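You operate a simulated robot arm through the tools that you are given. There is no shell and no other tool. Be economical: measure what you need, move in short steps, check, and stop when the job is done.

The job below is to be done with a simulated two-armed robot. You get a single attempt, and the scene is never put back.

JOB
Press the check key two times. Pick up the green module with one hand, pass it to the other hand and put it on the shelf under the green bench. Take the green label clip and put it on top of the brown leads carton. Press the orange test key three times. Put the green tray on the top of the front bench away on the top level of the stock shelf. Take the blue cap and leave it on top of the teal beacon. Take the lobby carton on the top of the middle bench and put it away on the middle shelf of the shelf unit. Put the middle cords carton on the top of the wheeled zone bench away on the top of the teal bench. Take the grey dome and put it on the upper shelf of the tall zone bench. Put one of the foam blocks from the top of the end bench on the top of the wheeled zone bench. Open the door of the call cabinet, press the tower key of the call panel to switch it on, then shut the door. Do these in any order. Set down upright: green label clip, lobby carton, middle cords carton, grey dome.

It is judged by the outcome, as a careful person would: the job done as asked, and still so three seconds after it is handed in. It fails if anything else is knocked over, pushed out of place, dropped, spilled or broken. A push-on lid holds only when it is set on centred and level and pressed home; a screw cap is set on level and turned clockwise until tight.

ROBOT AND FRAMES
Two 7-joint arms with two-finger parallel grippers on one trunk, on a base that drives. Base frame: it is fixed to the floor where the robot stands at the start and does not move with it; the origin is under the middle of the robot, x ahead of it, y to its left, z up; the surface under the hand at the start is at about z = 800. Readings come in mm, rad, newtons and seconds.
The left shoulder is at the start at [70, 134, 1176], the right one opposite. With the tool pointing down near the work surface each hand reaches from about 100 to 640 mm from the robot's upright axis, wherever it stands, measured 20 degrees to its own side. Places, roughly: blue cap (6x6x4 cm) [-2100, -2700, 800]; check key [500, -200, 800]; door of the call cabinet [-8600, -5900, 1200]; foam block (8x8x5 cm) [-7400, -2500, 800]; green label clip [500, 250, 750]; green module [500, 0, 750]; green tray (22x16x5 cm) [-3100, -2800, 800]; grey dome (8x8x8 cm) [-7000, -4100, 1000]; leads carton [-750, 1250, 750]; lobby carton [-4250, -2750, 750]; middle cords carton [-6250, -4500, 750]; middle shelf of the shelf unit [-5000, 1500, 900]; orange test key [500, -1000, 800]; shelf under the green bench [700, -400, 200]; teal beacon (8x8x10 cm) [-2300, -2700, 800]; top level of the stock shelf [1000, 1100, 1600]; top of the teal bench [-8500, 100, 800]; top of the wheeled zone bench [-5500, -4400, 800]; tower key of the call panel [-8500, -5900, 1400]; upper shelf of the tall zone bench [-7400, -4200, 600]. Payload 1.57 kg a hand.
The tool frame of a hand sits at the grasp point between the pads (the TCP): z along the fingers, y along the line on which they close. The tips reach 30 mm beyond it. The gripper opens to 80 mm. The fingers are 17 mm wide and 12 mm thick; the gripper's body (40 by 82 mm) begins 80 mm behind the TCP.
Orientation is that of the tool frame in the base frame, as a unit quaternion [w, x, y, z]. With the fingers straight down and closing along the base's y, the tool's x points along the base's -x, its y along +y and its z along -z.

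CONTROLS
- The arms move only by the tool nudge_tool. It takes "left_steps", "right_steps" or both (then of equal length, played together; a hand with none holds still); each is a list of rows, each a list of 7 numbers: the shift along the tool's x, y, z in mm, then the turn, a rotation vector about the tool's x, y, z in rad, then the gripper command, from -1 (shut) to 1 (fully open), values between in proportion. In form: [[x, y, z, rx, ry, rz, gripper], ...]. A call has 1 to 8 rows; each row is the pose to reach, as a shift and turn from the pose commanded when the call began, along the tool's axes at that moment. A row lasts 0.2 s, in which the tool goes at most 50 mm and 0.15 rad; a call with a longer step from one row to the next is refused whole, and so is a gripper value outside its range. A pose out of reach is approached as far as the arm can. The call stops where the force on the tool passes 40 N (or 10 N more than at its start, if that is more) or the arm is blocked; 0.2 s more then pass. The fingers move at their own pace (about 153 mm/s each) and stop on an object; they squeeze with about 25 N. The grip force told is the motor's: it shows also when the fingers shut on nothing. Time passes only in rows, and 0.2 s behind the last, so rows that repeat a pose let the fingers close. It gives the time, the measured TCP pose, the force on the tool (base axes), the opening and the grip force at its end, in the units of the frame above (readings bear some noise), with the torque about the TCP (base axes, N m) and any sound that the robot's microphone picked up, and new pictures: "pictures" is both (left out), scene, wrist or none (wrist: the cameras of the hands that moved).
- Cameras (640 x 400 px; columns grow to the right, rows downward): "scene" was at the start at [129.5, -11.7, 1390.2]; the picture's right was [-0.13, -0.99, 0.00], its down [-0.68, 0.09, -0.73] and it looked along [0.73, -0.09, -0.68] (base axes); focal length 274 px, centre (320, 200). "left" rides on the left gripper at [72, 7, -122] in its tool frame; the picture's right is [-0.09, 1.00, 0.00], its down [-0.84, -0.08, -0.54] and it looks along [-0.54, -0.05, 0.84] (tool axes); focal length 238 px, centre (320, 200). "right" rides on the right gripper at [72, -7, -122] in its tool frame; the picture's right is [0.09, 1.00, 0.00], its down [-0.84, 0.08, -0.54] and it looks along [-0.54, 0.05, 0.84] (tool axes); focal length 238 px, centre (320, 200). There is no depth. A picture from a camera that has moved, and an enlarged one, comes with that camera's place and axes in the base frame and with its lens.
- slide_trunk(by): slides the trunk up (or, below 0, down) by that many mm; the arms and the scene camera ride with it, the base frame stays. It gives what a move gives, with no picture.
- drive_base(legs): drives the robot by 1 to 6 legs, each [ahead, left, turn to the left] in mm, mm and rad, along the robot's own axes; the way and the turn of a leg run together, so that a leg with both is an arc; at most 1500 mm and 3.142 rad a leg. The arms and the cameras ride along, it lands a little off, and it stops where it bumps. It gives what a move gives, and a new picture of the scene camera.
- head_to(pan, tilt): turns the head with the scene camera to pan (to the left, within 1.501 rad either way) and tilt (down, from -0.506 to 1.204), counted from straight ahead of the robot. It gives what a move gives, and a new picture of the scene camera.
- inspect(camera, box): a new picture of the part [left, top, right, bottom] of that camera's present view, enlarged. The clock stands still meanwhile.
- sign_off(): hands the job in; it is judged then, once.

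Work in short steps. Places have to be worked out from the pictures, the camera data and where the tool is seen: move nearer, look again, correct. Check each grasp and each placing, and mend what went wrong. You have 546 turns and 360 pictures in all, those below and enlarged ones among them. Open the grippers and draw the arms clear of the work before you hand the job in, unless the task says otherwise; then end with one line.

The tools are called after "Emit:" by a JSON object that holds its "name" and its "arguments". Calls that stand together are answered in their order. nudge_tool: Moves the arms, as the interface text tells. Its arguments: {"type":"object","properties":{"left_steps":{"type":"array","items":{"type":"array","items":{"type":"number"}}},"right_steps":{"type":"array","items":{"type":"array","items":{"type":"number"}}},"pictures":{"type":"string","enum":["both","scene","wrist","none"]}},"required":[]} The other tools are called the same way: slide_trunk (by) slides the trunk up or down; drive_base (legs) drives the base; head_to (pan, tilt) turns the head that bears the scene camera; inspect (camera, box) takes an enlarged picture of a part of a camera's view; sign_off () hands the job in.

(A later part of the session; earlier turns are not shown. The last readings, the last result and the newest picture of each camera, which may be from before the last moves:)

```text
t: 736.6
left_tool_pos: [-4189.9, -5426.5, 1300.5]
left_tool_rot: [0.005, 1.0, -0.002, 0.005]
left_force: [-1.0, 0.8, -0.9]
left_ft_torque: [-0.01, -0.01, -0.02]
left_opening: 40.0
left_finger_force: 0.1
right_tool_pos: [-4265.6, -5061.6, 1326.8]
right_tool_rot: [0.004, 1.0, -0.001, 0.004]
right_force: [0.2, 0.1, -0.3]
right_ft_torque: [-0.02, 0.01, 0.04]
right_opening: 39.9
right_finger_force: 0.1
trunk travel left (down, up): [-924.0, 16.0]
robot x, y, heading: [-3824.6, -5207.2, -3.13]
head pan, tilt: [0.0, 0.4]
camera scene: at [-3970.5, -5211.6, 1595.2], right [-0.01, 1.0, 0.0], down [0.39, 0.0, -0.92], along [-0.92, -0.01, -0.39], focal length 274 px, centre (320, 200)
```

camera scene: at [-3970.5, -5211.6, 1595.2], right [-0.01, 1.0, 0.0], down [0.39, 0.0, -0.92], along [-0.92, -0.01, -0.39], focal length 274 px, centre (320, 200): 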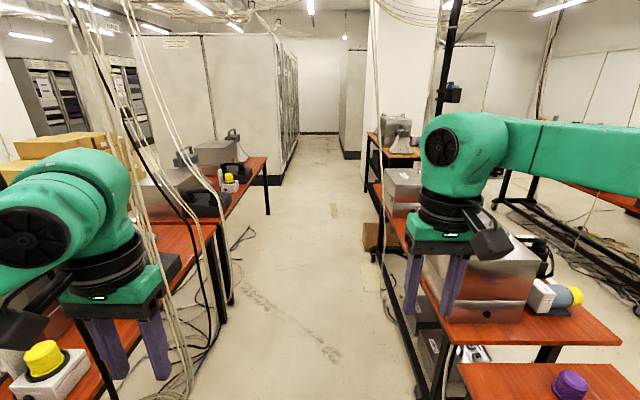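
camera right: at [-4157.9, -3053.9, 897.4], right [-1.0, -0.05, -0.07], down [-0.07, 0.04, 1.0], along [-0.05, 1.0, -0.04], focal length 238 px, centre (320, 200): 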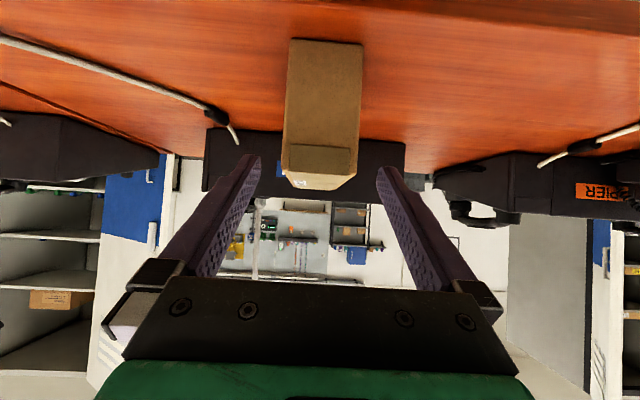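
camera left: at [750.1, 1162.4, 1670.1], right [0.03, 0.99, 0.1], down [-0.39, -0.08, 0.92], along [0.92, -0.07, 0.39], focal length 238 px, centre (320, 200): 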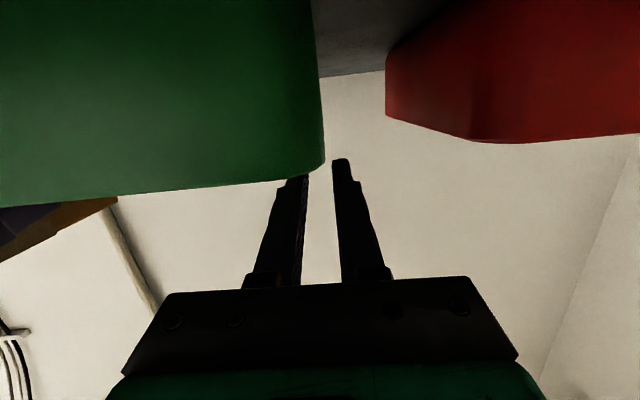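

The aisle runs clear to the racks in the west. I drive on toward the call cabinet first.

Emit:
{"name": "drive_base", "arguments": {"legs": [[1500, 0, -0.01], [1500, 0, 0], [900, 0, 0]]}}

Emit:
{"name": "head_to", "arguments": {"pan": 0.6, "tilt": 0.2}}

```text
t: 755.1
left_tool_pos: [-8030.8, -5435.2, 1301.0]
left_tool_rot: [0.005, 1.0, 0.007, 0.004]
left_force: [-0.9, 0.7, -0.1]
left_ft_torque: [0.02, 0.02, 0.01]
left_opening: 39.8
left_finger_force: 0.1
right_tool_pos: [-8113.2, -5072.7, 1327.3]
right_tool_rot: [0.004, 1.0, 0.007, 0.002]
right_force: [0.2, -0.1, -0.5]
right_ft_torque: [0.01, 0.01, 0.0]
right_opening: 40.1
right_finger_force: 0.0
trunk travel left (down, up): [-924.0, 16.0]
robot x, y, heading: [-7673.5, -5212.2, -3.119]
head pan, tilt: [0.0, 0.4]
camera scene: at [-7815.7, -5218.6, 1595.4], right [-0.02, 1.0, 0.0], down [0.39, 0.01, -0.92], along [-0.92, -0.02, -0.39], focal length 274 px, centre (320, 200)
```

scene: 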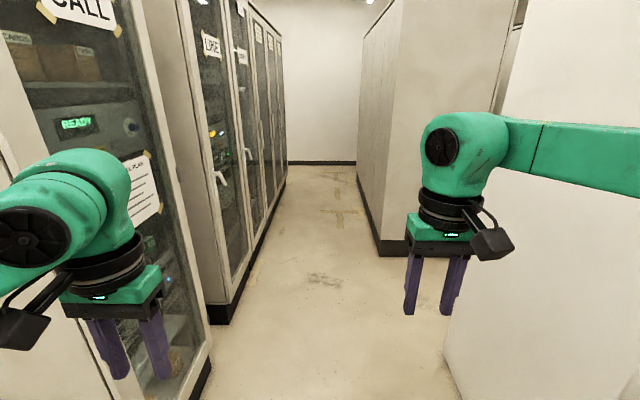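

```text
t: 756.1
left_tool_pos: [-8032.8, -5436.0, 1301.3]
left_tool_rot: [0.006, 1.0, 0.007, 0.004]
left_force: [0.6, 0.4, -0.3]
left_ft_torque: [0.01, 0.0, 0.02]
left_opening: 40.1
left_finger_force: 0.1
right_tool_pos: [-8114.6, -5073.1, 1327.5]
right_tool_rot: [0.005, 1.0, 0.007, 0.003]
right_force: [-0.5, 0.5, -0.3]
right_ft_torque: [-0.03, 0.03, -0.01]
right_opening: 40.2
right_finger_force: 0.1
trunk travel left (down, up): [-924.0, 16.0]
robot x, y, heading: [-7674.3, -5212.0, -3.117]
head pan, tilt: [0.6, 0.201]
camera scene: at [-7800.8, -5270.8, 1613.7], right [-0.58, 0.81, 0.0], down [0.16, 0.12, -0.98], along [-0.8, -0.57, -0.2], focal length 274 px, centre (320, 200)
```

scene: 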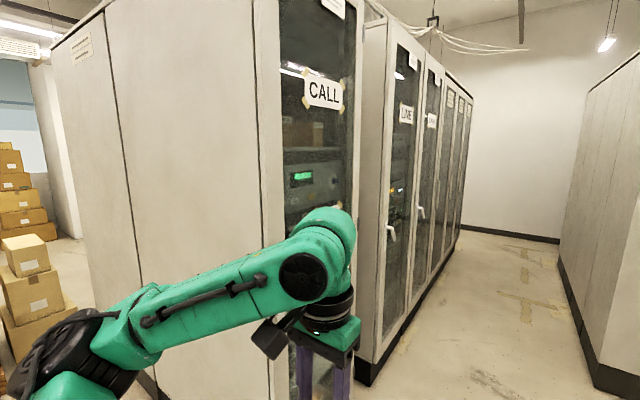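

The CALL cabinet's glass door is on the left, front at y about -5885. I go in front of it and face south.

Emit:
{"name": "drive_base", "arguments": {"legs": [[780, 0, -0.02], [0, 0, 1.57]]}}

Emit:
{"name": "head_to", "arguments": {"pan": 0.0, "tilt": 0.15}}

```text
t: 764.3
left_tool_pos: [-8250.8, -5589.1, 1301.3]
left_tool_rot: [0.001, 0.704, 0.71, 0.007]
left_force: [0.2, -0.2, 0.8]
left_ft_torque: [0.0, 0.02, -0.01]
left_opening: 40.0
left_finger_force: 0.1
right_tool_pos: [-8614.6, -5667.9, 1327.5]
right_tool_rot: [0.001, 0.704, 0.71, 0.006]
right_force: [-0.8, 0.6, 0.6]
right_ft_torque: [0.01, 0.0, 0.0]
right_opening: 40.0
right_finger_force: 0.0
trunk travel left (down, up): [-924.0, 16.0]
robot x, y, heading: [-8471.1, -5225.6, -1.551]
head pan, tilt: [0.6, 0.201]
camera scene: at [-8420.1, -5353.8, 1613.8], right [-0.81, -0.58, 0.0], down [-0.12, 0.16, -0.98], along [0.57, -0.8, -0.2], focal length 274 px, centre (320, 200)
```

scene: 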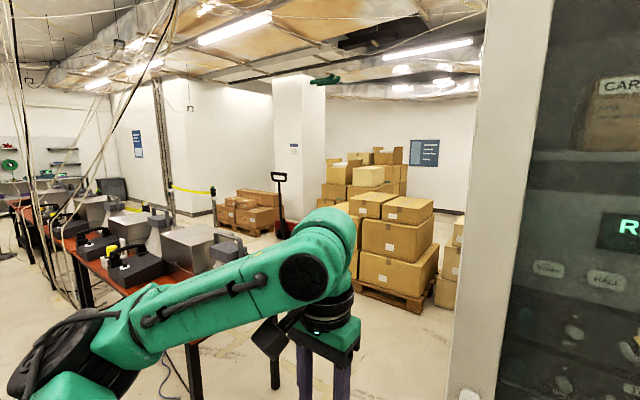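

```text
t: 765.3
left_tool_pos: [-8250.8, -5589.4, 1301.0]
left_tool_rot: [0.001, 0.704, 0.71, 0.007]
left_force: [0.3, 0.1, 0.0]
left_ft_torque: [0.01, 0.02, -0.01]
left_opening: 39.8
left_finger_force: 0.1
right_tool_pos: [-8615.2, -5668.9, 1328.2]
right_tool_rot: [0.001, 0.705, 0.71, 0.006]
right_force: [0.4, -0.2, 0.4]
right_ft_torque: [0.0, -0.01, -0.03]
right_opening: 40.0
right_finger_force: 0.0
trunk travel left (down, up): [-924.0, 16.0]
robot x, y, heading: [-8470.5, -5229.6, -1.553]
head pan, tilt: [0.0, 0.15]
camera scene: at [-8471.7, -5370.5, 1618.5], right [-1.0, -0.02, 0.0], down [0.0, 0.15, -0.99], along [0.02, -0.99, -0.15], focal length 274 px, centre (320, 200)
```

scene: 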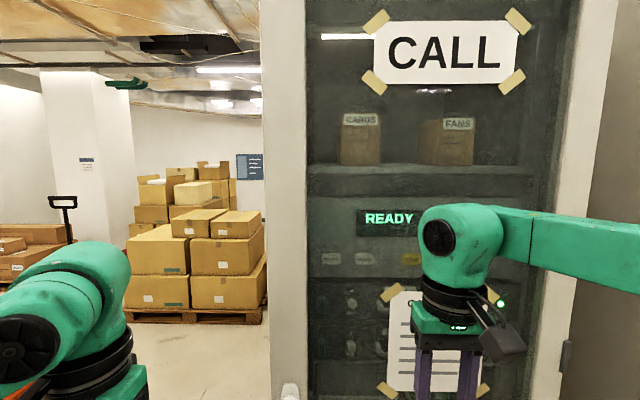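

The handle is at the door's left (east) side, hinges on the right (west). I back off to see it whole.

Emit:
{"name": "drive_base", "arguments": {"legs": [[-260, 0, -0.018]]}}

Emit:
{"name": "head_to", "arguments": {"pan": 0.1, "tilt": 0.45}}

```text
t: 767.1
left_tool_pos: [-8260.9, -5339.4, 1300.5]
left_tool_rot: [0.0, 0.711, 0.704, 0.007]
left_force: [-0.1, -0.5, -0.9]
left_ft_torque: [0.05, 0.01, 0.02]
left_opening: 40.0
left_finger_force: 0.2
right_tool_pos: [-8625.7, -5409.8, 1325.6]
right_tool_rot: [-0.001, 0.71, 0.704, 0.007]
right_force: [0.2, -0.2, 0.5]
right_ft_torque: [0.06, 0.02, 0.01]
right_opening: 39.8
right_finger_force: 0.1
trunk travel left (down, up): [-924.0, 16.0]
robot x, y, heading: [-8471.2, -4965.0, -1.569]
head pan, tilt: [0.0, 0.15]
camera scene: at [-8477.0, -5117.3, 1618.0], right [-1.0, 0.0, 0.0], down [0.0, 0.15, -0.99], along [0.0, -0.99, -0.15], focal length 274 px, centre (320, 200)
```

scene: 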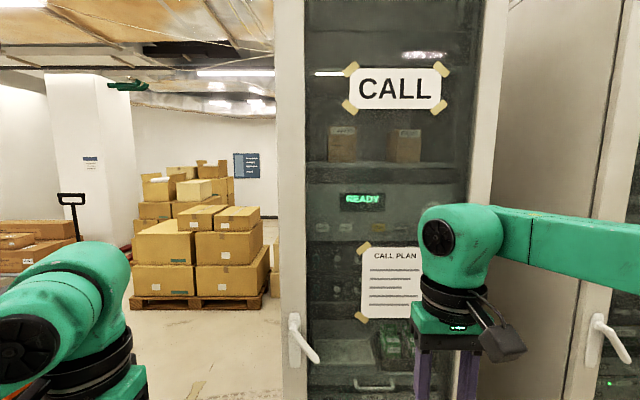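

```text
t: 768.0
left_tool_pos: [-8259.4, -5334.7, 1301.5]
left_tool_rot: [0.001, 0.71, 0.704, 0.007]
left_force: [0.2, 0.1, 0.2]
left_ft_torque: [0.02, -0.01, 0.02]
left_opening: 40.1
left_finger_force: 0.1
right_tool_pos: [-8625.6, -5407.1, 1327.4]
right_tool_rot: [0.001, 0.71, 0.704, 0.005]
right_force: [0.1, -0.4, -0.3]
right_ft_torque: [-0.03, 0.0, 0.0]
right_opening: 40.1
right_finger_force: 0.1
trunk travel left (down, up): [-924.0, 16.0]
robot x, y, heading: [-8472.4, -4970.0, -1.571]
head pan, tilt: [0.099, 0.45]
camera scene: at [-8467.9, -5110.8, 1590.7], right [-1.0, -0.1, 0.0], down [-0.04, 0.43, -0.9], along [0.09, -0.9, -0.43], focal length 274 px, centre (320, 200)
```

scene: 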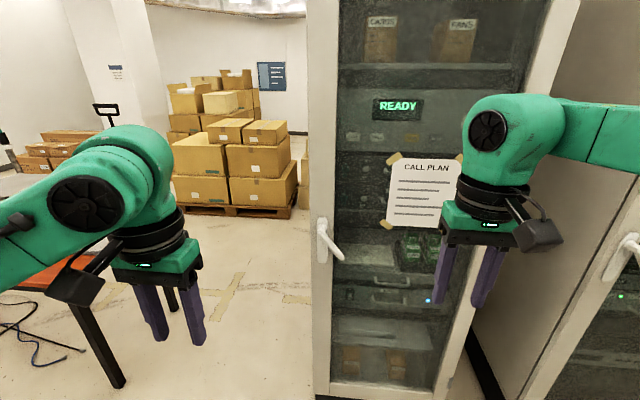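

Emit:
{"name": "inspect", "arguments": {"camera": "scene", "box": [290, 190, 390, 290]}}

```text
4.00 times, centred on (340, 240) of scene
camera zoom: at [-8467.9, -5110.8, 1590.7], right [-1.0, -0.1, 0.0], down [-0.04, 0.43, -0.9], along [0.09, -0.9, -0.43], focal length 1094 px, centre (240, 40)
```

zoom: 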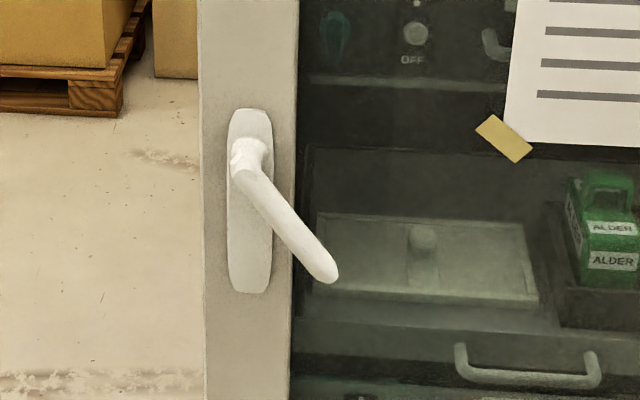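

The lever handle pivots at about (-8401, -5865, 1135) and points down-right; door hinges at the west side. I lower the trunk and turn the right hand to horizontal, rolled to match the lever.

Emit:
{"name": "slide_trunk", "arguments": {"by": -250}}

Emit:
{"name": "nudge_tool", "arguments": {"right_steps": [[0, 0, 0, 0, -0.14, 0, 0.5], [0, 0, 0, 0, -0.28, 0, 0.5], [0, 0, 0, 0, -0.42, 0, 0.5], [0, 0, 0, 0, -0.56, 0, 0.5], [0, 0, 0, 0, -0.7, 0, 0.5], [0, 0, 0, 0, -0.84, 0, 0.5], [0, 0, 0, 0, -0.98, 0, 0.5], [0, 0, 0, 0, -1.12, 0, 0.5]], "pictures": "none"}}

Emit:
{"name": "nudge_tool", "arguments": {"right_steps": [[0, 0, 0, 0, -0.14, 0, 0.5], [0, 0, 0, 0, -0.28, 0, 0.5], [0, 0, 0, 0, -0.42, 0, 0.5], [0, 0, 0, 0, -0.45, 0, 0.5]], "pictures": "none"}}

```text
t: 770.5
left_tool_pos: [-8260.4, -5335.1, 1051.3]
left_tool_rot: [0.001, 0.71, 0.704, 0.006]
left_force: [0.9, -0.2, 1.1]
left_ft_torque: [0.01, -0.03, 0.01]
left_opening: 40.2
left_finger_force: 0.1
right_tool_pos: [-8626.7, -5407.6, 1077.5]
right_tool_rot: [0.001, 0.71, 0.704, 0.005]
right_force: [-0.1, 0.2, -0.5]
right_ft_torque: [0.02, -0.02, -0.01]
right_opening: 40.1
right_finger_force: 0.1
trunk travel left (down, up): [-674.0, 266.0]
robot x, y, heading: [-8473.4, -4970.3, -1.571]
head pan, tilt: [0.099, 0.45]
```

```text
t: 772.3
left_tool_pos: [-8261.0, -5335.2, 1051.5]
left_tool_rot: [0.001, 0.711, 0.704, 0.006]
left_force: [-0.2, 0.5, -0.6]
left_ft_torque: [0.03, -0.02, 0.0]
left_opening: 40.0
left_finger_force: 0.0
right_tool_pos: [-8624.8, -5408.2, 1078.3]
right_tool_rot: [0.376, 0.604, 0.596, -0.373]
right_force: [-0.6, 0.0, 0.0]
right_ft_torque: [0.01, -0.01, 0.0]
right_opening: 60.1
right_finger_force: 0.0
trunk travel left (down, up): [-674.0, 266.0]
robot x, y, heading: [-8474.3, -4967.9, -1.573]
head pan, tilt: [0.099, 0.45]
```

```text
t: 773.3
left_tool_pos: [-8259.7, -5336.7, 1051.2]
left_tool_rot: [0.0, 0.71, 0.704, 0.007]
left_force: [0.2, 0.0, 0.8]
left_ft_torque: [0.02, 0.01, 0.0]
left_opening: 40.0
left_finger_force: 0.1
right_tool_pos: [-8602.3, -5433.2, 1118.0]
right_tool_rot: [0.508, 0.516, 0.483, -0.492]
right_force: [-0.2, 0.7, -1.2]
right_ft_torque: [-0.04, -0.01, 0.01]
right_opening: 59.9
right_finger_force: 0.2
right hand out of reach, approached as far as the arm can: row 2, 3, 4
trunk travel left (down, up): [-674.0, 266.0]
robot x, y, heading: [-8473.0, -4967.6, -1.569]
head pan, tilt: [0.099, 0.45]
```

Emit:
{"name": "nudge_tool", "arguments": {"right_steps": [[8, 0, 30, 0, 0, -0.13, 0.5], [16, 0, 60, 0, 0, -0.26, 0.5], [24, 0, 90, 0, 0, -0.39, 0.5], [32, 0, 120, 0, 0, -0.53, 0.5], [40, -10, 150, 0, 0, -0.53, 0.5], [40, -20, 155, 0, 0, -0.53, 0.5]], "pictures": "none"}}

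Emit:
{"name": "drive_base", "arguments": {"legs": [[0, 175, 0], [130, 0, 0]]}}

Emit:
{"name": "inspect", "arguments": {"camera": "right", "box": [0, 0, 640, 400]}}

```text
t: 774.7
left_tool_pos: [-8260.7, -5334.1, 1052.4]
left_tool_rot: [0.001, 0.709, 0.705, 0.007]
left_force: [-0.4, 0.3, -0.6]
left_ft_torque: [-0.04, 0.0, -0.05]
left_opening: 40.0
left_finger_force: 0.0
right_tool_pos: [-8619.7, -5579.4, 1080.1]
right_tool_rot: [0.348, 0.36, 0.613, -0.611]
right_force: [-0.8, 0.3, 0.2]
right_ft_torque: [0.04, -0.02, -0.04]
right_opening: 59.8
right_finger_force: 0.0
right hand out of reach, approached as far as the arm can: row 5, 6
trunk travel left (down, up): [-674.0, 266.0]
robot x, y, heading: [-8474.7, -4965.8, -1.573]
head pan, tilt: [0.099, 0.45]
```

```text
t: 777.1
left_tool_pos: [-8084.0, -5462.8, 1051.8]
left_tool_rot: [0.001, 0.71, 0.704, 0.007]
left_force: [-0.2, 0.6, 0.0]
left_ft_torque: [0.0, 0.0, -0.01]
left_opening: 39.9
left_finger_force: 0.0
right_tool_pos: [-8442.3, -5707.9, 1082.5]
right_tool_rot: [0.35, 0.36, 0.613, -0.61]
right_force: [0.2, 0.2, 0.1]
right_ft_torque: [-0.03, 0.03, -0.02]
right_opening: 59.9
right_finger_force: 0.0
trunk travel left (down, up): [-674.0, 266.0]
robot x, y, heading: [-8297.3, -5099.4, -1.573]
head pan, tilt: [0.099, 0.45]
camera scene: at [-8291.1, -5238.5, 1340.7], right [-0.99, -0.1, 0.0], down [-0.04, 0.43, -0.9], along [0.09, -0.9, -0.43], focal length 274 px, centre (320, 200)
```

scene: 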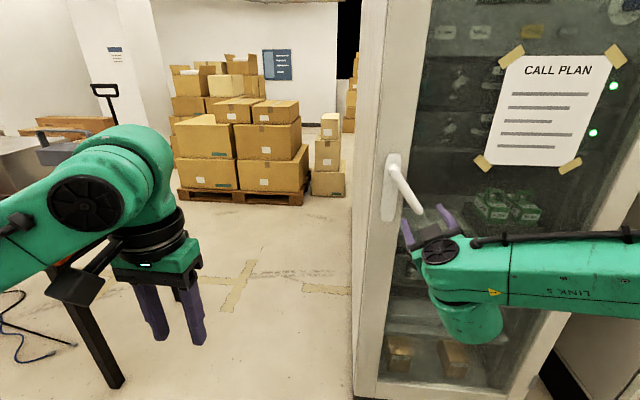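

```text
1.00 times, centred on (320, 200) of right (not enlarged: the box is as wide or as high as the picture)
camera zoom: at [-8482.6, -5584.1, 1021.9], right [0.82, 0.0, -0.58], down [0.49, 0.53, 0.69], along [0.3, -0.85, 0.43], focal length 238 px, centre (320, 200)
```

zoom: 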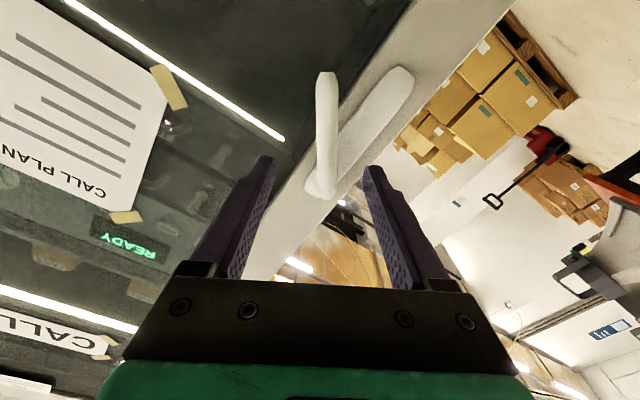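

The lever is nicely aligned between the fingers. I drive 105 mm nearer and check.

Emit:
{"name": "drive_base", "arguments": {"legs": [[105, 0, 0]]}}

Emit:
{"name": "inspect", "arguments": {"camera": "right", "box": [160, 0, 480, 240]}}

```text
t: 778.3
left_tool_pos: [-8083.2, -5568.5, 1052.7]
left_tool_rot: [0.0, 0.71, 0.704, 0.007]
left_force: [-0.4, -0.3, -0.9]
left_ft_torque: [0.0, -0.03, -0.03]
left_opening: 39.9
left_finger_force: 0.0
right_tool_pos: [-8439.7, -5815.9, 1081.1]
right_tool_rot: [0.35, 0.36, 0.613, -0.61]
right_force: [0.8, -0.2, -0.1]
right_ft_torque: [0.0, 0.04, 0.01]
right_opening: 60.1
right_finger_force: 0.0
trunk travel left (down, up): [-674.0, 266.0]
robot x, y, heading: [-8298.0, -5202.7, -1.569]
head pan, tilt: [0.099, 0.45]
camera scene: at [-8290.5, -5345.1, 1340.7], right [-0.99, -0.1, 0.0], down [-0.04, 0.43, -0.9], along [0.09, -0.9, -0.43], focal length 274 px, centre (320, 200)
```

scene: 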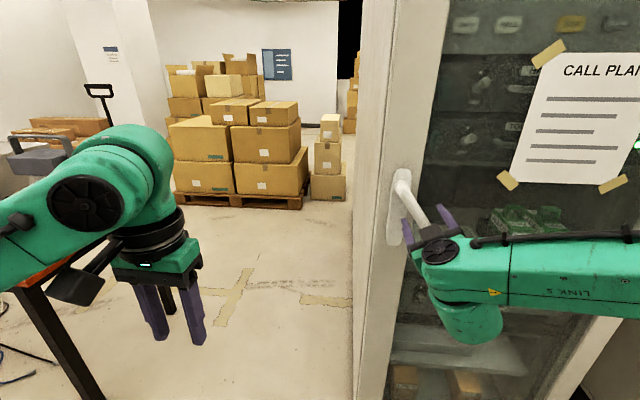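

```text
1.67 times, centred on (320, 120) of right
camera zoom: at [-8481.1, -5691.0, 1021.7], right [0.82, 0.0, -0.58], down [0.49, 0.53, 0.69], along [0.3, -0.85, 0.43], focal length 397 px, centre (320, 333)
```

zoom: 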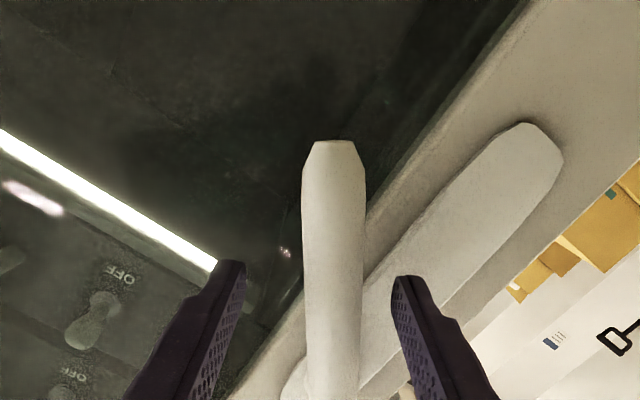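

The lever lies ~20 mm ahead of the TCP, between the fingers. I drive 15 mm more and close.

Emit:
{"name": "drive_base", "arguments": {"legs": [[15, 0, 0]]}}

Emit:
{"name": "nudge_tool", "arguments": {"right_steps": [[0, 0, 0, 0, 0, 0, -1], [0, 0, 0, 0, 0, 0, -1], [0, 0, 0, 0, 0, 0, -1]], "pictures": "wrist"}}

```text
t: 779.0
left_tool_pos: [-8082.1, -5582.3, 1051.7]
left_tool_rot: [0.001, 0.709, 0.705, 0.006]
left_force: [-1.3, 0.2, -0.7]
left_ft_torque: [-0.03, -0.03, 0.0]
left_opening: 40.1
left_finger_force: 0.1
right_tool_pos: [-8439.9, -5827.6, 1082.3]
right_tool_rot: [0.35, 0.359, 0.613, -0.611]
right_force: [1.1, -0.3, -0.1]
right_ft_torque: [0.02, 0.01, 0.0]
right_opening: 60.0
right_finger_force: 0.1
trunk travel left (down, up): [-674.0, 266.0]
robot x, y, heading: [-8298.2, -5218.0, -1.566]
head pan, tilt: [0.099, 0.45]
camera scene: at [-8290.4, -5358.0, 1340.9], right [-0.99, -0.1, 0.0], down [-0.04, 0.43, -0.9], along [0.09, -0.9, -0.43], focal length 274 px, centre (320, 200)
```

scene: 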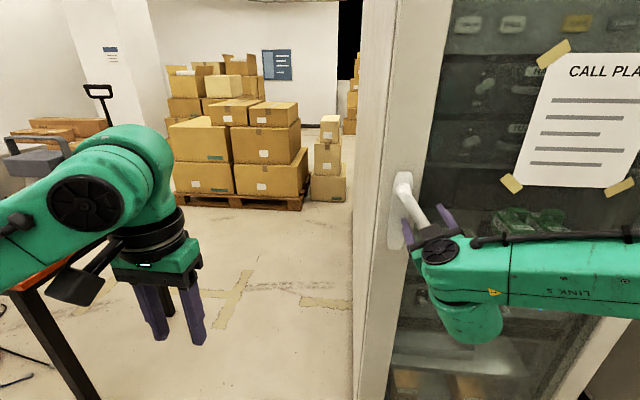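

```text
t: 779.9
left_tool_pos: [-8079.1, -5584.0, 1050.1]
left_tool_rot: [0.0, 0.709, 0.705, 0.006]
left_force: [-0.9, -0.3, 0.5]
left_ft_torque: [-0.01, -0.03, 0.04]
left_opening: 40.2
left_finger_force: 0.0
right_tool_pos: [-8436.5, -5831.1, 1077.0]
right_tool_rot: [0.349, 0.357, 0.617, -0.608]
right_force: [10.6, 5.5, -14.6]
right_ft_torque: [-0.23, 0.76, 0.29]
right_opening: 21.7
right_finger_force: 34.7
trunk travel left (down, up): [-674.0, 266.0]
robot x, y, heading: [-8296.0, -5215.8, -1.57]
head pan, tilt: [0.099, 0.45]
camera right: at [-8477.7, -5706.7, 1020.0], right [0.82, 0.01, -0.58], down [0.49, 0.53, 0.69], along [0.31, -0.85, 0.43], focal length 238 px, centre (320, 200)
```

right: 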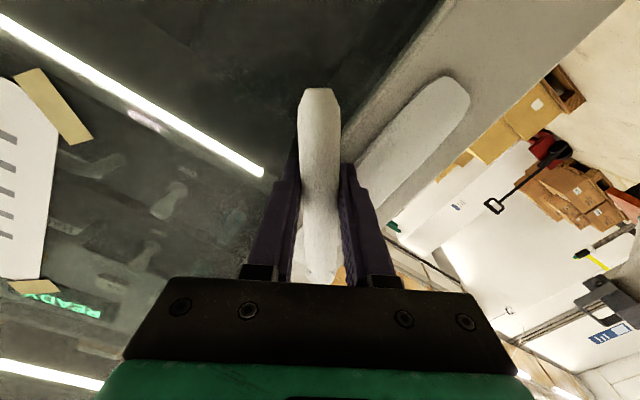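

Gripped the lever (21.7 mm). I try a gentle straight pull.

Emit:
{"name": "nudge_tool", "arguments": {"right_steps": [[0, 0, -8, 0, 0, 0, -1], [0, 0, -16, 0, 0, 0, -1], [0, 0, -24, 0, 0, 0, -1]], "pictures": "none"}}

```text
t: 780.6
left_tool_pos: [-8081.3, -5586.5, 1049.0]
left_tool_rot: [-0.001, 0.709, 0.705, 0.007]
left_force: [-0.4, 0.9, 0.5]
left_ft_torque: [0.0, 0.03, -0.01]
left_opening: 39.9
left_finger_force: 0.1
right_tool_pos: [-8437.0, -5810.4, 1078.7]
right_tool_rot: [0.349, 0.359, 0.616, -0.608]
right_force: [9.6, -1.4, -19.4]
right_ft_torque: [-0.48, 0.72, 0.57]
right_opening: 22.0
right_finger_force: 35.2
trunk travel left (down, up): [-674.0, 266.0]
robot x, y, heading: [-8297.1, -5217.2, -1.57]
head pan, tilt: [0.099, 0.45]
```

It gives easily. I pull further, following the arc a little, and look.

Emit:
{"name": "nudge_tool", "arguments": {"right_steps": [[0, -1, -15, 0, 0, 0, -1], [0, -2, -30, 0, 0, 0, -1], [0, -4, -45, 0, 0, 0, -1], [0, -7, -60, 0, 0, 0, -1]], "pictures": "scene"}}

```text
t: 781.6
left_tool_pos: [-8083.2, -5586.2, 1050.1]
left_tool_rot: [0.001, 0.71, 0.704, 0.009]
left_force: [0.3, -0.1, -0.3]
left_ft_torque: [-0.02, -0.05, -0.02]
left_opening: 39.9
left_finger_force: 0.1
right_tool_pos: [-8448.6, -5748.1, 1079.5]
right_tool_rot: [0.348, 0.361, 0.617, -0.606]
right_force: [1.5, 2.5, -30.4]
right_ft_torque: [-0.03, 0.85, -0.07]
right_opening: 21.9
right_finger_force: 34.5
trunk travel left (down, up): [-674.0, 266.0]
robot x, y, heading: [-8294.9, -5219.8, -1.565]
head pan, tilt: [0.099, 0.45]
camera scene: at [-8292.4, -5364.6, 1339.9], right [-0.99, -0.1, 0.0], down [-0.04, 0.44, -0.9], along [0.09, -0.89, -0.44], focal length 274 px, centre (320, 200)
```

scene: 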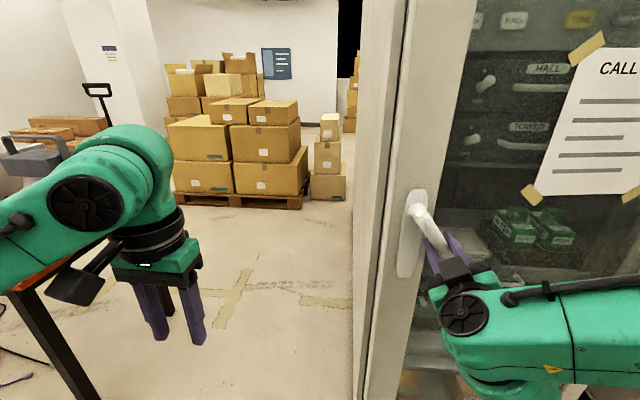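

The door is opening (about 9°). I continue the pull by driving back along the arc.

Emit:
{"name": "drive_base", "arguments": {"legs": [[-80, -20, 0]]}}

Emit:
{"name": "drive_base", "arguments": {"legs": [[-80, -35, 0]]}}

```text
t: 782.7
left_tool_pos: [-8102.8, -5509.5, 1051.1]
left_tool_rot: [-0.001, 0.71, 0.704, 0.009]
left_force: [0.7, 0.4, -0.2]
left_ft_torque: [0.01, 0.02, 0.01]
left_opening: 40.3
left_finger_force: 0.1
right_tool_pos: [-8464.9, -5671.3, 1083.2]
right_tool_rot: [0.35, 0.359, 0.615, -0.608]
right_force: [-2.3, -2.5, -18.6]
right_ft_torque: [-0.43, 0.49, 0.22]
right_opening: 21.0
right_finger_force: 34.5
trunk travel left (down, up): [-674.0, 266.0]
robot x, y, heading: [-8316.9, -5139.0, -1.563]
head pan, tilt: [0.099, 0.45]
camera scene: at [-8310.8, -5287.2, 1339.9], right [-0.99, -0.1, 0.0], down [-0.04, 0.44, -0.9], along [0.09, -0.89, -0.44], focal length 274 px, centre (320, 200)
```

scene: 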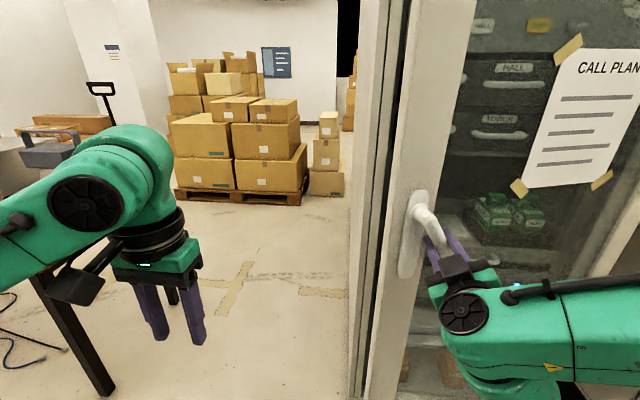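

```text
t: 783.8
left_tool_pos: [-8137.7, -5430.3, 1049.2]
left_tool_rot: [-0.001, 0.709, 0.705, 0.009]
left_force: [0.3, -0.7, 0.4]
left_ft_torque: [0.01, 0.01, -0.01]
left_opening: 40.2
left_finger_force: 0.0
right_tool_pos: [-8501.0, -5594.1, 1083.1]
right_tool_rot: [0.351, 0.361, 0.613, -0.609]
right_force: [-11.8, -9.5, -5.7]
right_ft_torque: [-0.03, -0.43, 0.34]
right_opening: 20.4
right_finger_force: 34.2
trunk travel left (down, up): [-674.0, 266.0]
robot x, y, heading: [-8355.0, -5060.2, -1.564]
head pan, tilt: [0.099, 0.45]
camera scene: at [-8348.0, -5208.5, 1339.9], right [-0.99, -0.1, 0.0], down [-0.04, 0.44, -0.9], along [0.09, -0.89, -0.44], focal length 274 px, centre (320, 200)
```

scene: 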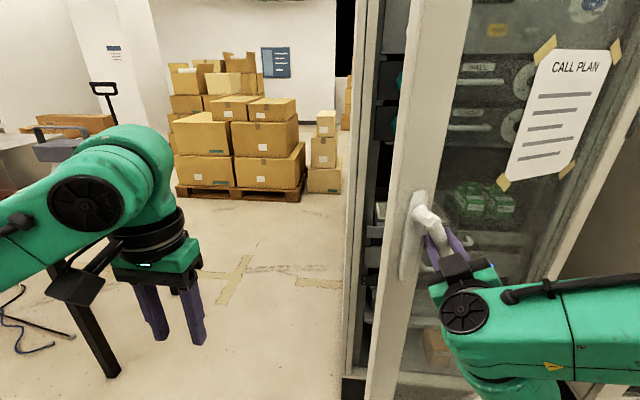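

The door follows well (about 29°). Two more arc steps by base to about 60°.

Emit:
{"name": "drive_base", "arguments": {"legs": [[-60, -40, 0], [-50, -42, 0]]}}

Emit:
{"name": "drive_base", "arguments": {"legs": [[-42, -48, 0], [-36, -53, 0]]}}

```text
t: 785.4
left_tool_pos: [-8217.7, -5323.9, 1048.8]
left_tool_rot: [-0.005, 0.708, 0.706, 0.01]
left_force: [-0.1, -0.1, 0.1]
left_ft_torque: [0.05, 0.02, 0.02]
left_opening: 39.8
left_finger_force: 0.0
right_tool_pos: [-8579.6, -5489.1, 1085.2]
right_tool_rot: [0.352, 0.358, 0.613, -0.61]
right_force: [-9.2, -17.7, 1.7]
right_ft_torque: [0.28, -0.71, 0.3]
right_opening: 21.8
right_finger_force: 35.0
trunk travel left (down, up): [-674.0, 266.0]
robot x, y, heading: [-8436.6, -4951.5, -1.562]
head pan, tilt: [0.099, 0.45]
camera scene: at [-8426.4, -5104.4, 1339.6], right [-0.99, -0.11, 0.0], down [-0.05, 0.44, -0.9], along [0.1, -0.89, -0.44], focal length 274 px, centre (320, 200)
```

scene: 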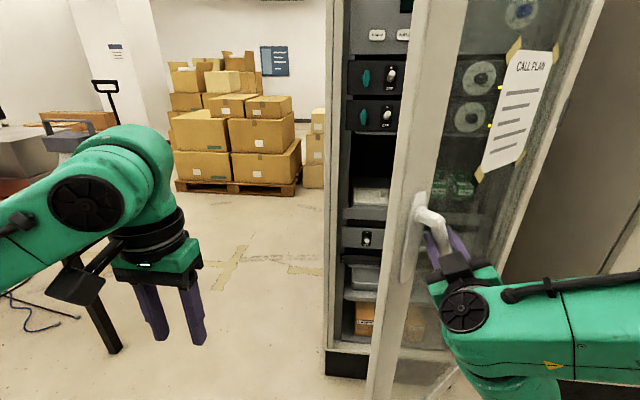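

```text
t: 787.0
left_tool_pos: [-8314.2, -5248.2, 1047.5]
left_tool_rot: [-0.006, 0.707, 0.707, 0.008]
left_force: [1.3, -0.7, -0.3]
left_ft_torque: [0.03, 0.04, -0.03]
left_opening: 39.8
left_finger_force: 0.1
right_tool_pos: [-8676.1, -5413.4, 1088.2]
right_tool_rot: [0.354, 0.355, 0.613, -0.611]
right_force: [-2.7, -16.3, -4.4]
right_ft_torque: [0.02, -0.67, 0.54]
right_opening: 23.3
right_finger_force: 35.5
trunk travel left (down, up): [-674.0, 266.0]
robot x, y, heading: [-8534.0, -4871.3, -1.561]
head pan, tilt: [0.099, 0.45]
camera scene: at [-8522.5, -5027.4, 1339.3], right [-0.99, -0.11, 0.0], down [-0.05, 0.44, -0.9], along [0.1, -0.89, -0.44], focal length 274 px, centre (320, 200)
```

scene: 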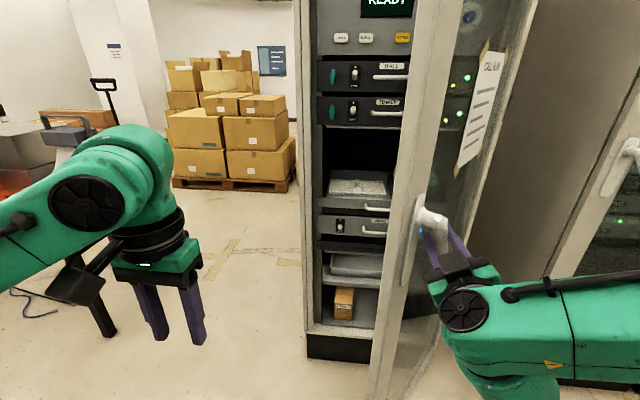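

Door at ~60°. One more step to ~77°.

Emit:
{"name": "drive_base", "arguments": {"legs": [[-28, -57, 0], [-21, -62, 0]]}}

Emit:
{"name": "inspect", "arguments": {"camera": "scene", "box": [260, 0, 480, 150]}}

```text
t: 788.6
left_tool_pos: [-8427.4, -5197.1, 1048.0]
left_tool_rot: [-0.005, 0.706, 0.708, 0.007]
left_force: [0.7, -0.3, -0.7]
left_ft_torque: [0.0, 0.06, -0.01]
left_opening: 40.0
left_finger_force: 0.0
right_tool_pos: [-8786.7, -5362.7, 1090.0]
right_tool_rot: [-0.355, -0.351, -0.613, 0.613]
right_force: [5.8, -6.9, -6.7]
right_ft_torque: [0.19, -0.73, 0.74]
right_opening: 25.1
right_finger_force: 37.0
trunk travel left (down, up): [-674.0, 266.0]
robot x, y, heading: [-8655.2, -4826.7, -1.559]
head pan, tilt: [0.099, 0.45]
camera scene: at [-8635.5, -4975.8, 1339.7], right [-0.99, -0.11, 0.01], down [-0.05, 0.44, -0.9], along [0.1, -0.89, -0.44], focal length 274 px, centre (320, 200)
```

scene: 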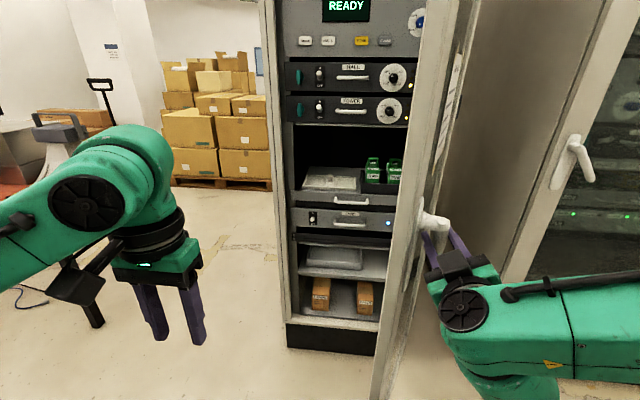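

```text
2.67 times, centred on (370, 75) of scene
camera zoom: at [-8635.5, -4975.8, 1339.7], right [-0.99, -0.11, 0.01], down [-0.05, 0.44, -0.9], along [0.1, -0.89, -0.44], focal length 729 px, centre (187, 533)
```

zoom: 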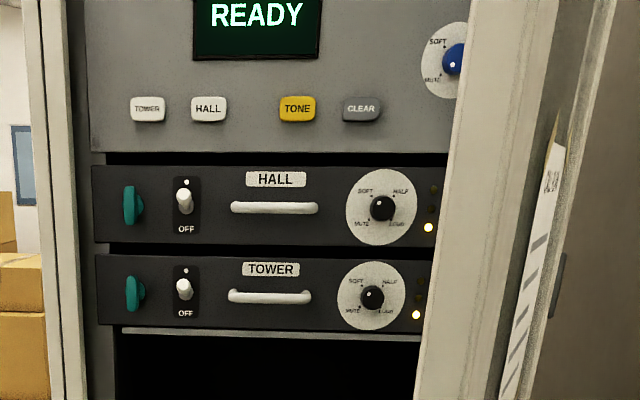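

The panel's TOWER key is at about (-8483, -5920, 1410). I release the handle and draw the hand back clear of the door's edge, pitching it down.

Emit:
{"name": "nudge_tool", "arguments": {"right_steps": [[0, 0, 0, 0, 0, 0, 0.8], [0, 0, 0, 0, 0, 0, 0.8], [0, 0, -25, 0, 0, 0, 0.8], [0, 0, -55, 0, 0, 0, 0.8], [0, 0, -80, 0, 0, 0.14, 0.8], [-10, 0, -100, 0, 0, 0.28, 0.6], [-20, 0, -110, 0, 0, 0.42, 0.4], [-20, 0, -115, 0, 0, 0.53, 0.4]], "pictures": "scene"}}

```text
t: 790.4
left_tool_pos: [-8434.2, -5191.0, 1050.4]
left_tool_rot: [0.0, 0.706, 0.708, 0.007]
left_force: [0.1, -0.3, 0.4]
left_ft_torque: [0.01, 0.01, 0.0]
left_opening: 40.0
left_finger_force: 0.0
right_tool_pos: [-8762.6, -5279.3, 1132.5]
right_tool_rot: [-0.502, -0.494, -0.501, 0.503]
right_force: [0.0, -0.3, 0.2]
right_ft_torque: [0.01, -0.01, -0.04]
right_opening: 55.8
right_finger_force: 0.1
right hand out of reach, approached as far as the arm can: row 4, 5, 6, 7, 8
trunk travel left (down, up): [-674.0, 266.0]
robot x, y, heading: [-8652.3, -4826.8, -1.56]
head pan, tilt: [0.099, 0.45]
camera scene: at [-8644.6, -4968.8, 1340.6], right [-0.99, -0.11, 0.0], down [-0.05, 0.43, -0.9], along [0.1, -0.9, -0.43], focal length 274 px, centre (320, 200)
```

scene: 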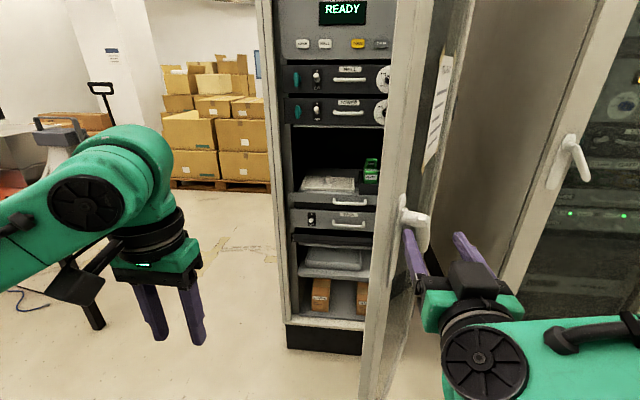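

I back off a little more so the fingertips clear the door edge, then strafe east and go forward to the key position.

Emit:
{"name": "drive_base", "arguments": {"legs": [[-50, 0, 0], [0, 360, 0]]}}

```text
t: 793.2
left_tool_pos: [-8081.8, -5138.6, 1051.8]
left_tool_rot: [0.0, 0.709, 0.705, 0.007]
left_force: [0.0, 0.5, -0.1]
left_ft_torque: [0.03, -0.02, -0.01]
left_opening: 40.1
left_finger_force: 0.0
right_tool_pos: [-8411.5, -5224.7, 1132.4]
right_tool_rot: [-0.499, -0.496, -0.5, 0.505]
right_force: [0.5, 0.8, -0.6]
right_ft_torque: [0.03, -0.01, -0.04]
right_opening: 56.0
right_finger_force: 0.0
trunk travel left (down, up): [-674.0, 266.0]
robot x, y, heading: [-8295.6, -4772.2, -1.568]
head pan, tilt: [0.099, 0.45]
camera scene: at [-8291.0, -4915.5, 1340.6], right [-0.99, -0.1, 0.0], down [-0.04, 0.43, -0.9], along [0.09, -0.9, -0.44], focal length 274 px, centre (320, 200)
```

scene: 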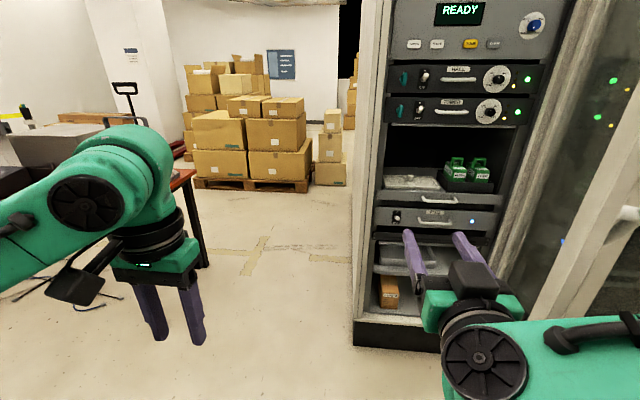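

I raise the trunk, close the right gripper, extend the arm and line up with the TOWER key.

Emit:
{"name": "slide_trunk", "arguments": {"by": 262}}

Emit:
{"name": "nudge_tool", "arguments": {"right_steps": [[-3, -15, 30, 0, 0, 0, -1], [-6, -30, 60, 0, 0, 0, -1], [-8, -45, 90, 0, 0, 0, -1], [-10, -60, 120, 0, 0, 0, -1], [-12, -70, 145, 0, 0, 0, -1], [-12, -70, 145, 0, 0, 0, -1]], "pictures": "none"}}

Emit:
{"name": "drive_base", "arguments": {"legs": [[400, 0, 0]]}}

Emit:
{"name": "inspect", "arguments": {"camera": "right", "box": [0, 0, 640, 400]}}

```text
t: 795.9
left_tool_pos: [-8081.3, -5139.7, 1313.1]
left_tool_rot: [0.0, 0.708, 0.706, 0.007]
left_force: [-0.3, 0.2, 0.0]
left_ft_torque: [0.02, 0.0, 0.01]
left_opening: 39.7
left_finger_force: 0.0
right_tool_pos: [-8410.1, -5225.5, 1394.5]
right_tool_rot: [-0.499, -0.496, -0.5, 0.505]
right_force: [-0.3, -0.4, -0.5]
right_ft_torque: [0.0, 0.02, 0.03]
right_opening: 56.0
right_finger_force: 0.1
trunk travel left (down, up): [-936.0, 4.0]
robot x, y, heading: [-8295.1, -4769.3, -1.568]
head pan, tilt: [0.099, 0.45]
```

```text
t: 797.3
left_tool_pos: [-8081.7, -5138.6, 1312.7]
left_tool_rot: [0.0, 0.708, 0.706, 0.007]
left_force: [1.1, 0.9, -0.3]
left_ft_torque: [0.0, 0.01, 0.02]
left_opening: 40.1
left_finger_force: 0.1
right_tool_pos: [-8479.8, -5368.5, 1407.8]
right_tool_rot: [-0.498, -0.496, -0.5, 0.506]
right_force: [0.0, 0.5, -0.4]
right_ft_torque: [-0.01, 0.01, 0.02]
right_opening: 0.0
right_finger_force: 20.8
trunk travel left (down, up): [-936.0, 4.0]
robot x, y, heading: [-8293.5, -4772.4, -1.564]
head pan, tilt: [0.099, 0.45]
```

```text
t: 799.8
left_tool_pos: [-8076.6, -5537.4, 1314.3]
left_tool_rot: [0.001, 0.705, 0.709, 0.007]
left_force: [-0.3, 0.3, -0.1]
left_ft_torque: [-0.05, 0.0, -0.01]
left_opening: 40.1
left_finger_force: 0.1
right_tool_pos: [-8471.7, -5769.6, 1409.1]
right_tool_rot: [-0.502, -0.493, -0.502, 0.504]
right_force: [-0.5, -0.1, 0.1]
right_ft_torque: [0.01, 0.01, -0.01]
right_opening: 0.1
right_finger_force: 21.8
trunk travel left (down, up): [-936.0, 4.0]
robot x, y, heading: [-8291.7, -5172.3, -1.561]
head pan, tilt: [0.099, 0.45]
camera scene: at [-8286.0, -5315.1, 1602.9], right [-0.99, -0.11, 0.0], down [-0.05, 0.43, -0.9], along [0.1, -0.9, -0.43], focal length 274 px, centre (320, 200)
```

scene: 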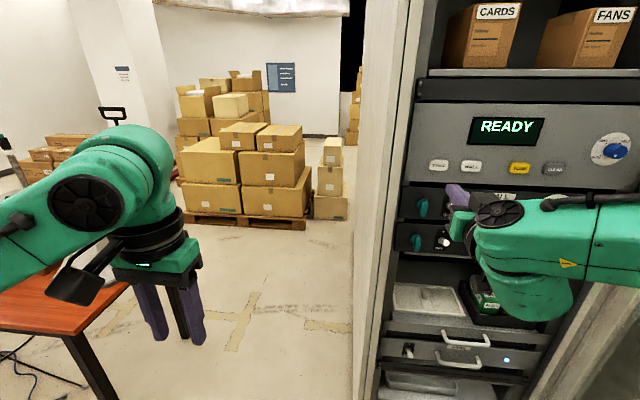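

```text
1.00 times, centred on (320, 200) of right (not enlarged: the box is as wide or as high as the picture)
camera zoom: at [-8479.7, -5648.8, 1334.7], right [0.99, 0.01, -0.1], down [0.08, 0.55, 0.83], along [0.06, -0.83, 0.55], focal length 238 px, centre (320, 200)
```

zoom: 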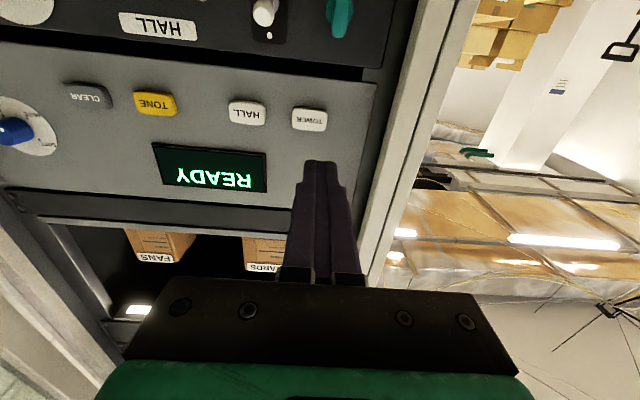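

The key is ~13 mm to the right and ~8 mm lower than the finger axis. I correct, draw the arm back 40 mm for pressing travel, and drive nearer.

Emit:
{"name": "nudge_tool", "arguments": {"right_steps": [[4, -6, -20, 0, 0, 0, -1], [8, -13, -40, 0, 0, 0, -1], [8, -13, -40, 0, 0, 0, -1]], "pictures": "none"}}

Emit:
{"name": "drive_base", "arguments": {"legs": [[125, 0, -0.008]]}}

Emit:
{"name": "inspect", "arguments": {"camera": "right", "box": [200, 40, 440, 240]}}

```text
t: 800.6
left_tool_pos: [-8074.9, -5540.0, 1313.7]
left_tool_rot: [0.0, 0.705, 0.709, 0.008]
left_force: [0.5, 0.3, 0.1]
left_ft_torque: [0.01, -0.01, 0.03]
left_opening: 39.7
left_finger_force: 0.1
right_tool_pos: [-8485.2, -5732.8, 1399.3]
right_tool_rot: [-0.501, -0.494, -0.502, 0.503]
right_force: [0.2, 0.6, -0.1]
right_ft_torque: [0.03, -0.02, 0.04]
right_opening: 0.0
right_finger_force: 21.4
trunk travel left (down, up): [-936.0, 4.0]
robot x, y, heading: [-8294.8, -5173.5, -1.56]
head pan, tilt: [0.099, 0.45]
```

```text
t: 801.8
left_tool_pos: [-8077.5, -5657.9, 1315.1]
left_tool_rot: [0.001, 0.708, 0.706, 0.006]
left_force: [-0.6, 0.6, 0.0]
left_ft_torque: [-0.05, 0.0, 0.0]
left_opening: 40.2
left_finger_force: 0.2
right_tool_pos: [-8487.0, -5848.3, 1403.0]
right_tool_rot: [-0.502, -0.493, -0.5, 0.505]
right_force: [-0.6, 0.6, 0.1]
right_ft_torque: [0.0, 0.0, -0.02]
right_opening: 0.0
right_finger_force: 21.4
trunk travel left (down, up): [-936.0, 4.0]
robot x, y, heading: [-8291.1, -5298.3, -1.563]
head pan, tilt: [0.099, 0.45]
camera scene: at [-8286.0, -5433.8, 1603.3], right [-0.99, -0.1, 0.0], down [-0.05, 0.43, -0.9], along [0.09, -0.9, -0.43], focal length 274 px, centre (320, 200)
```

scene: 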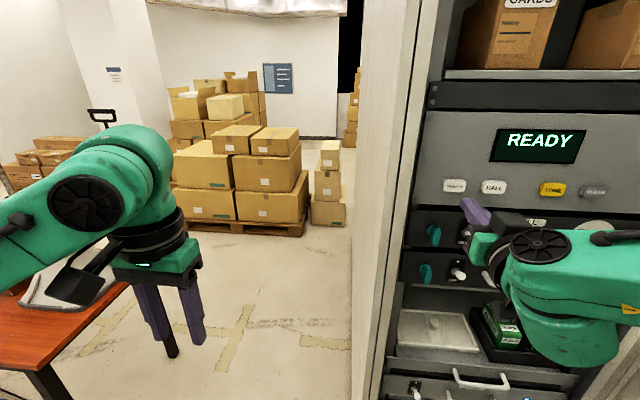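

```text
2.00 times, centred on (320, 140) of right
camera zoom: at [-8495.3, -5726.8, 1327.4], right [0.99, 0.0, -0.1], down [0.09, 0.55, 0.83], along [0.06, -0.83, 0.55], focal length 477 px, centre (320, 320)
```

zoom: 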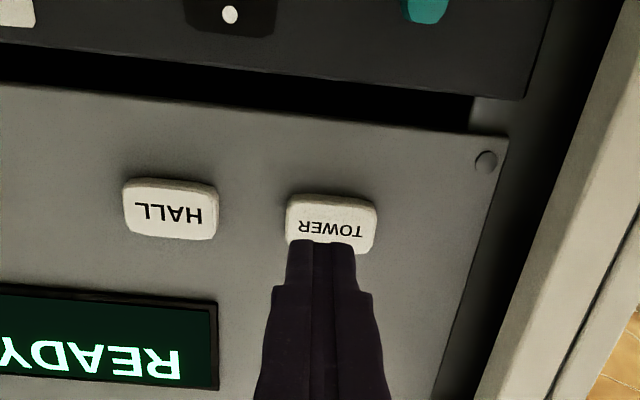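

On target (4 mm right in the image). I press with the arm in small steps.

Emit:
{"name": "nudge_tool", "arguments": {"right_steps": [[0, 4, 15, 0, 0, 0, -1], [0, 4, 27, 0, 0, 0, -1], [0, 4, 32, 0, 0, 0, -1], [0, 4, 36, 0, 0, 0, -1], [0, 4, 40, 0, 0, 0, -1], [0, 4, 44, 0, 0, 0, -1]], "pictures": "none"}}

```text
t: 803.2
left_tool_pos: [-8077.3, -5663.7, 1313.8]
left_tool_rot: [-0.001, 0.707, 0.707, 0.008]
left_force: [0.3, 0.0, 0.3]
left_ft_torque: [0.0, -0.02, -0.01]
left_opening: 39.7
left_finger_force: 0.0
right_tool_pos: [-8482.4, -5897.6, 1400.6]
right_tool_rot: [-0.5, -0.495, -0.5, 0.505]
right_force: [-0.2, 1.8, 0.0]
right_ft_torque: [0.0, -0.03, -0.02]
right_opening: 0.0
right_finger_force: 20.8
trunk travel left (down, up): [-936.0, 4.0]
robot x, y, heading: [-8291.2, -5297.8, -1.565]
head pan, tilt: [0.099, 0.45]
heard: click
```

Click. I draw back and check the panel.

Emit:
{"name": "nudge_tool", "arguments": {"right_steps": [[0, 0, -20, 0, 0, 0, -1], [0, 0, -60, 0, 0, 0, -1], [0, 0, -100, 0, 0, 0, -1]], "pictures": "none"}}

Emit:
{"name": "inspect", "arguments": {"camera": "scene", "box": [400, 80, 640, 260]}}

```text
t: 804.0
left_tool_pos: [-8077.4, -5660.4, 1314.8]
left_tool_rot: [0.001, 0.708, 0.707, 0.007]
left_force: [0.1, 0.5, -0.4]
left_ft_torque: [-0.03, -0.03, 0.0]
left_opening: 40.1
left_finger_force: 0.1
right_tool_pos: [-8485.1, -5793.9, 1401.5]
right_tool_rot: [-0.501, -0.494, -0.501, 0.504]
right_force: [0.2, 0.0, -0.2]
right_ft_torque: [-0.01, 0.0, 0.04]
right_opening: 0.0
right_finger_force: 20.9
trunk travel left (down, up): [-936.0, 4.0]
robot x, y, heading: [-8291.0, -5299.4, -1.563]
head pan, tilt: [0.099, 0.45]
```

```text
2.22 times, centred on (520, 170) of scene
camera zoom: at [-8286.8, -5437.2, 1602.9], right [-0.99, -0.11, 0.0], down [-0.05, 0.43, -0.9], along [0.09, -0.9, -0.43], focal length 608 px, centre (-124, 267)
```

zoom: 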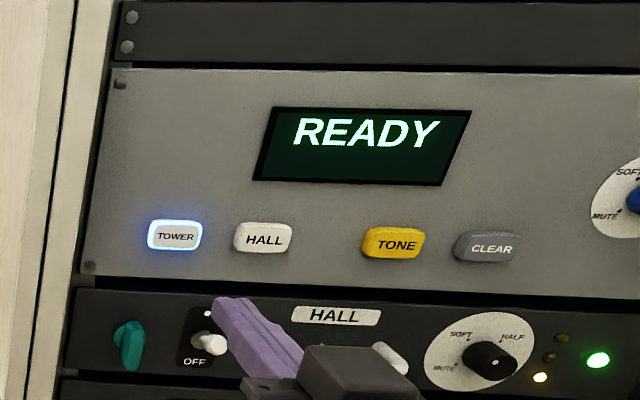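

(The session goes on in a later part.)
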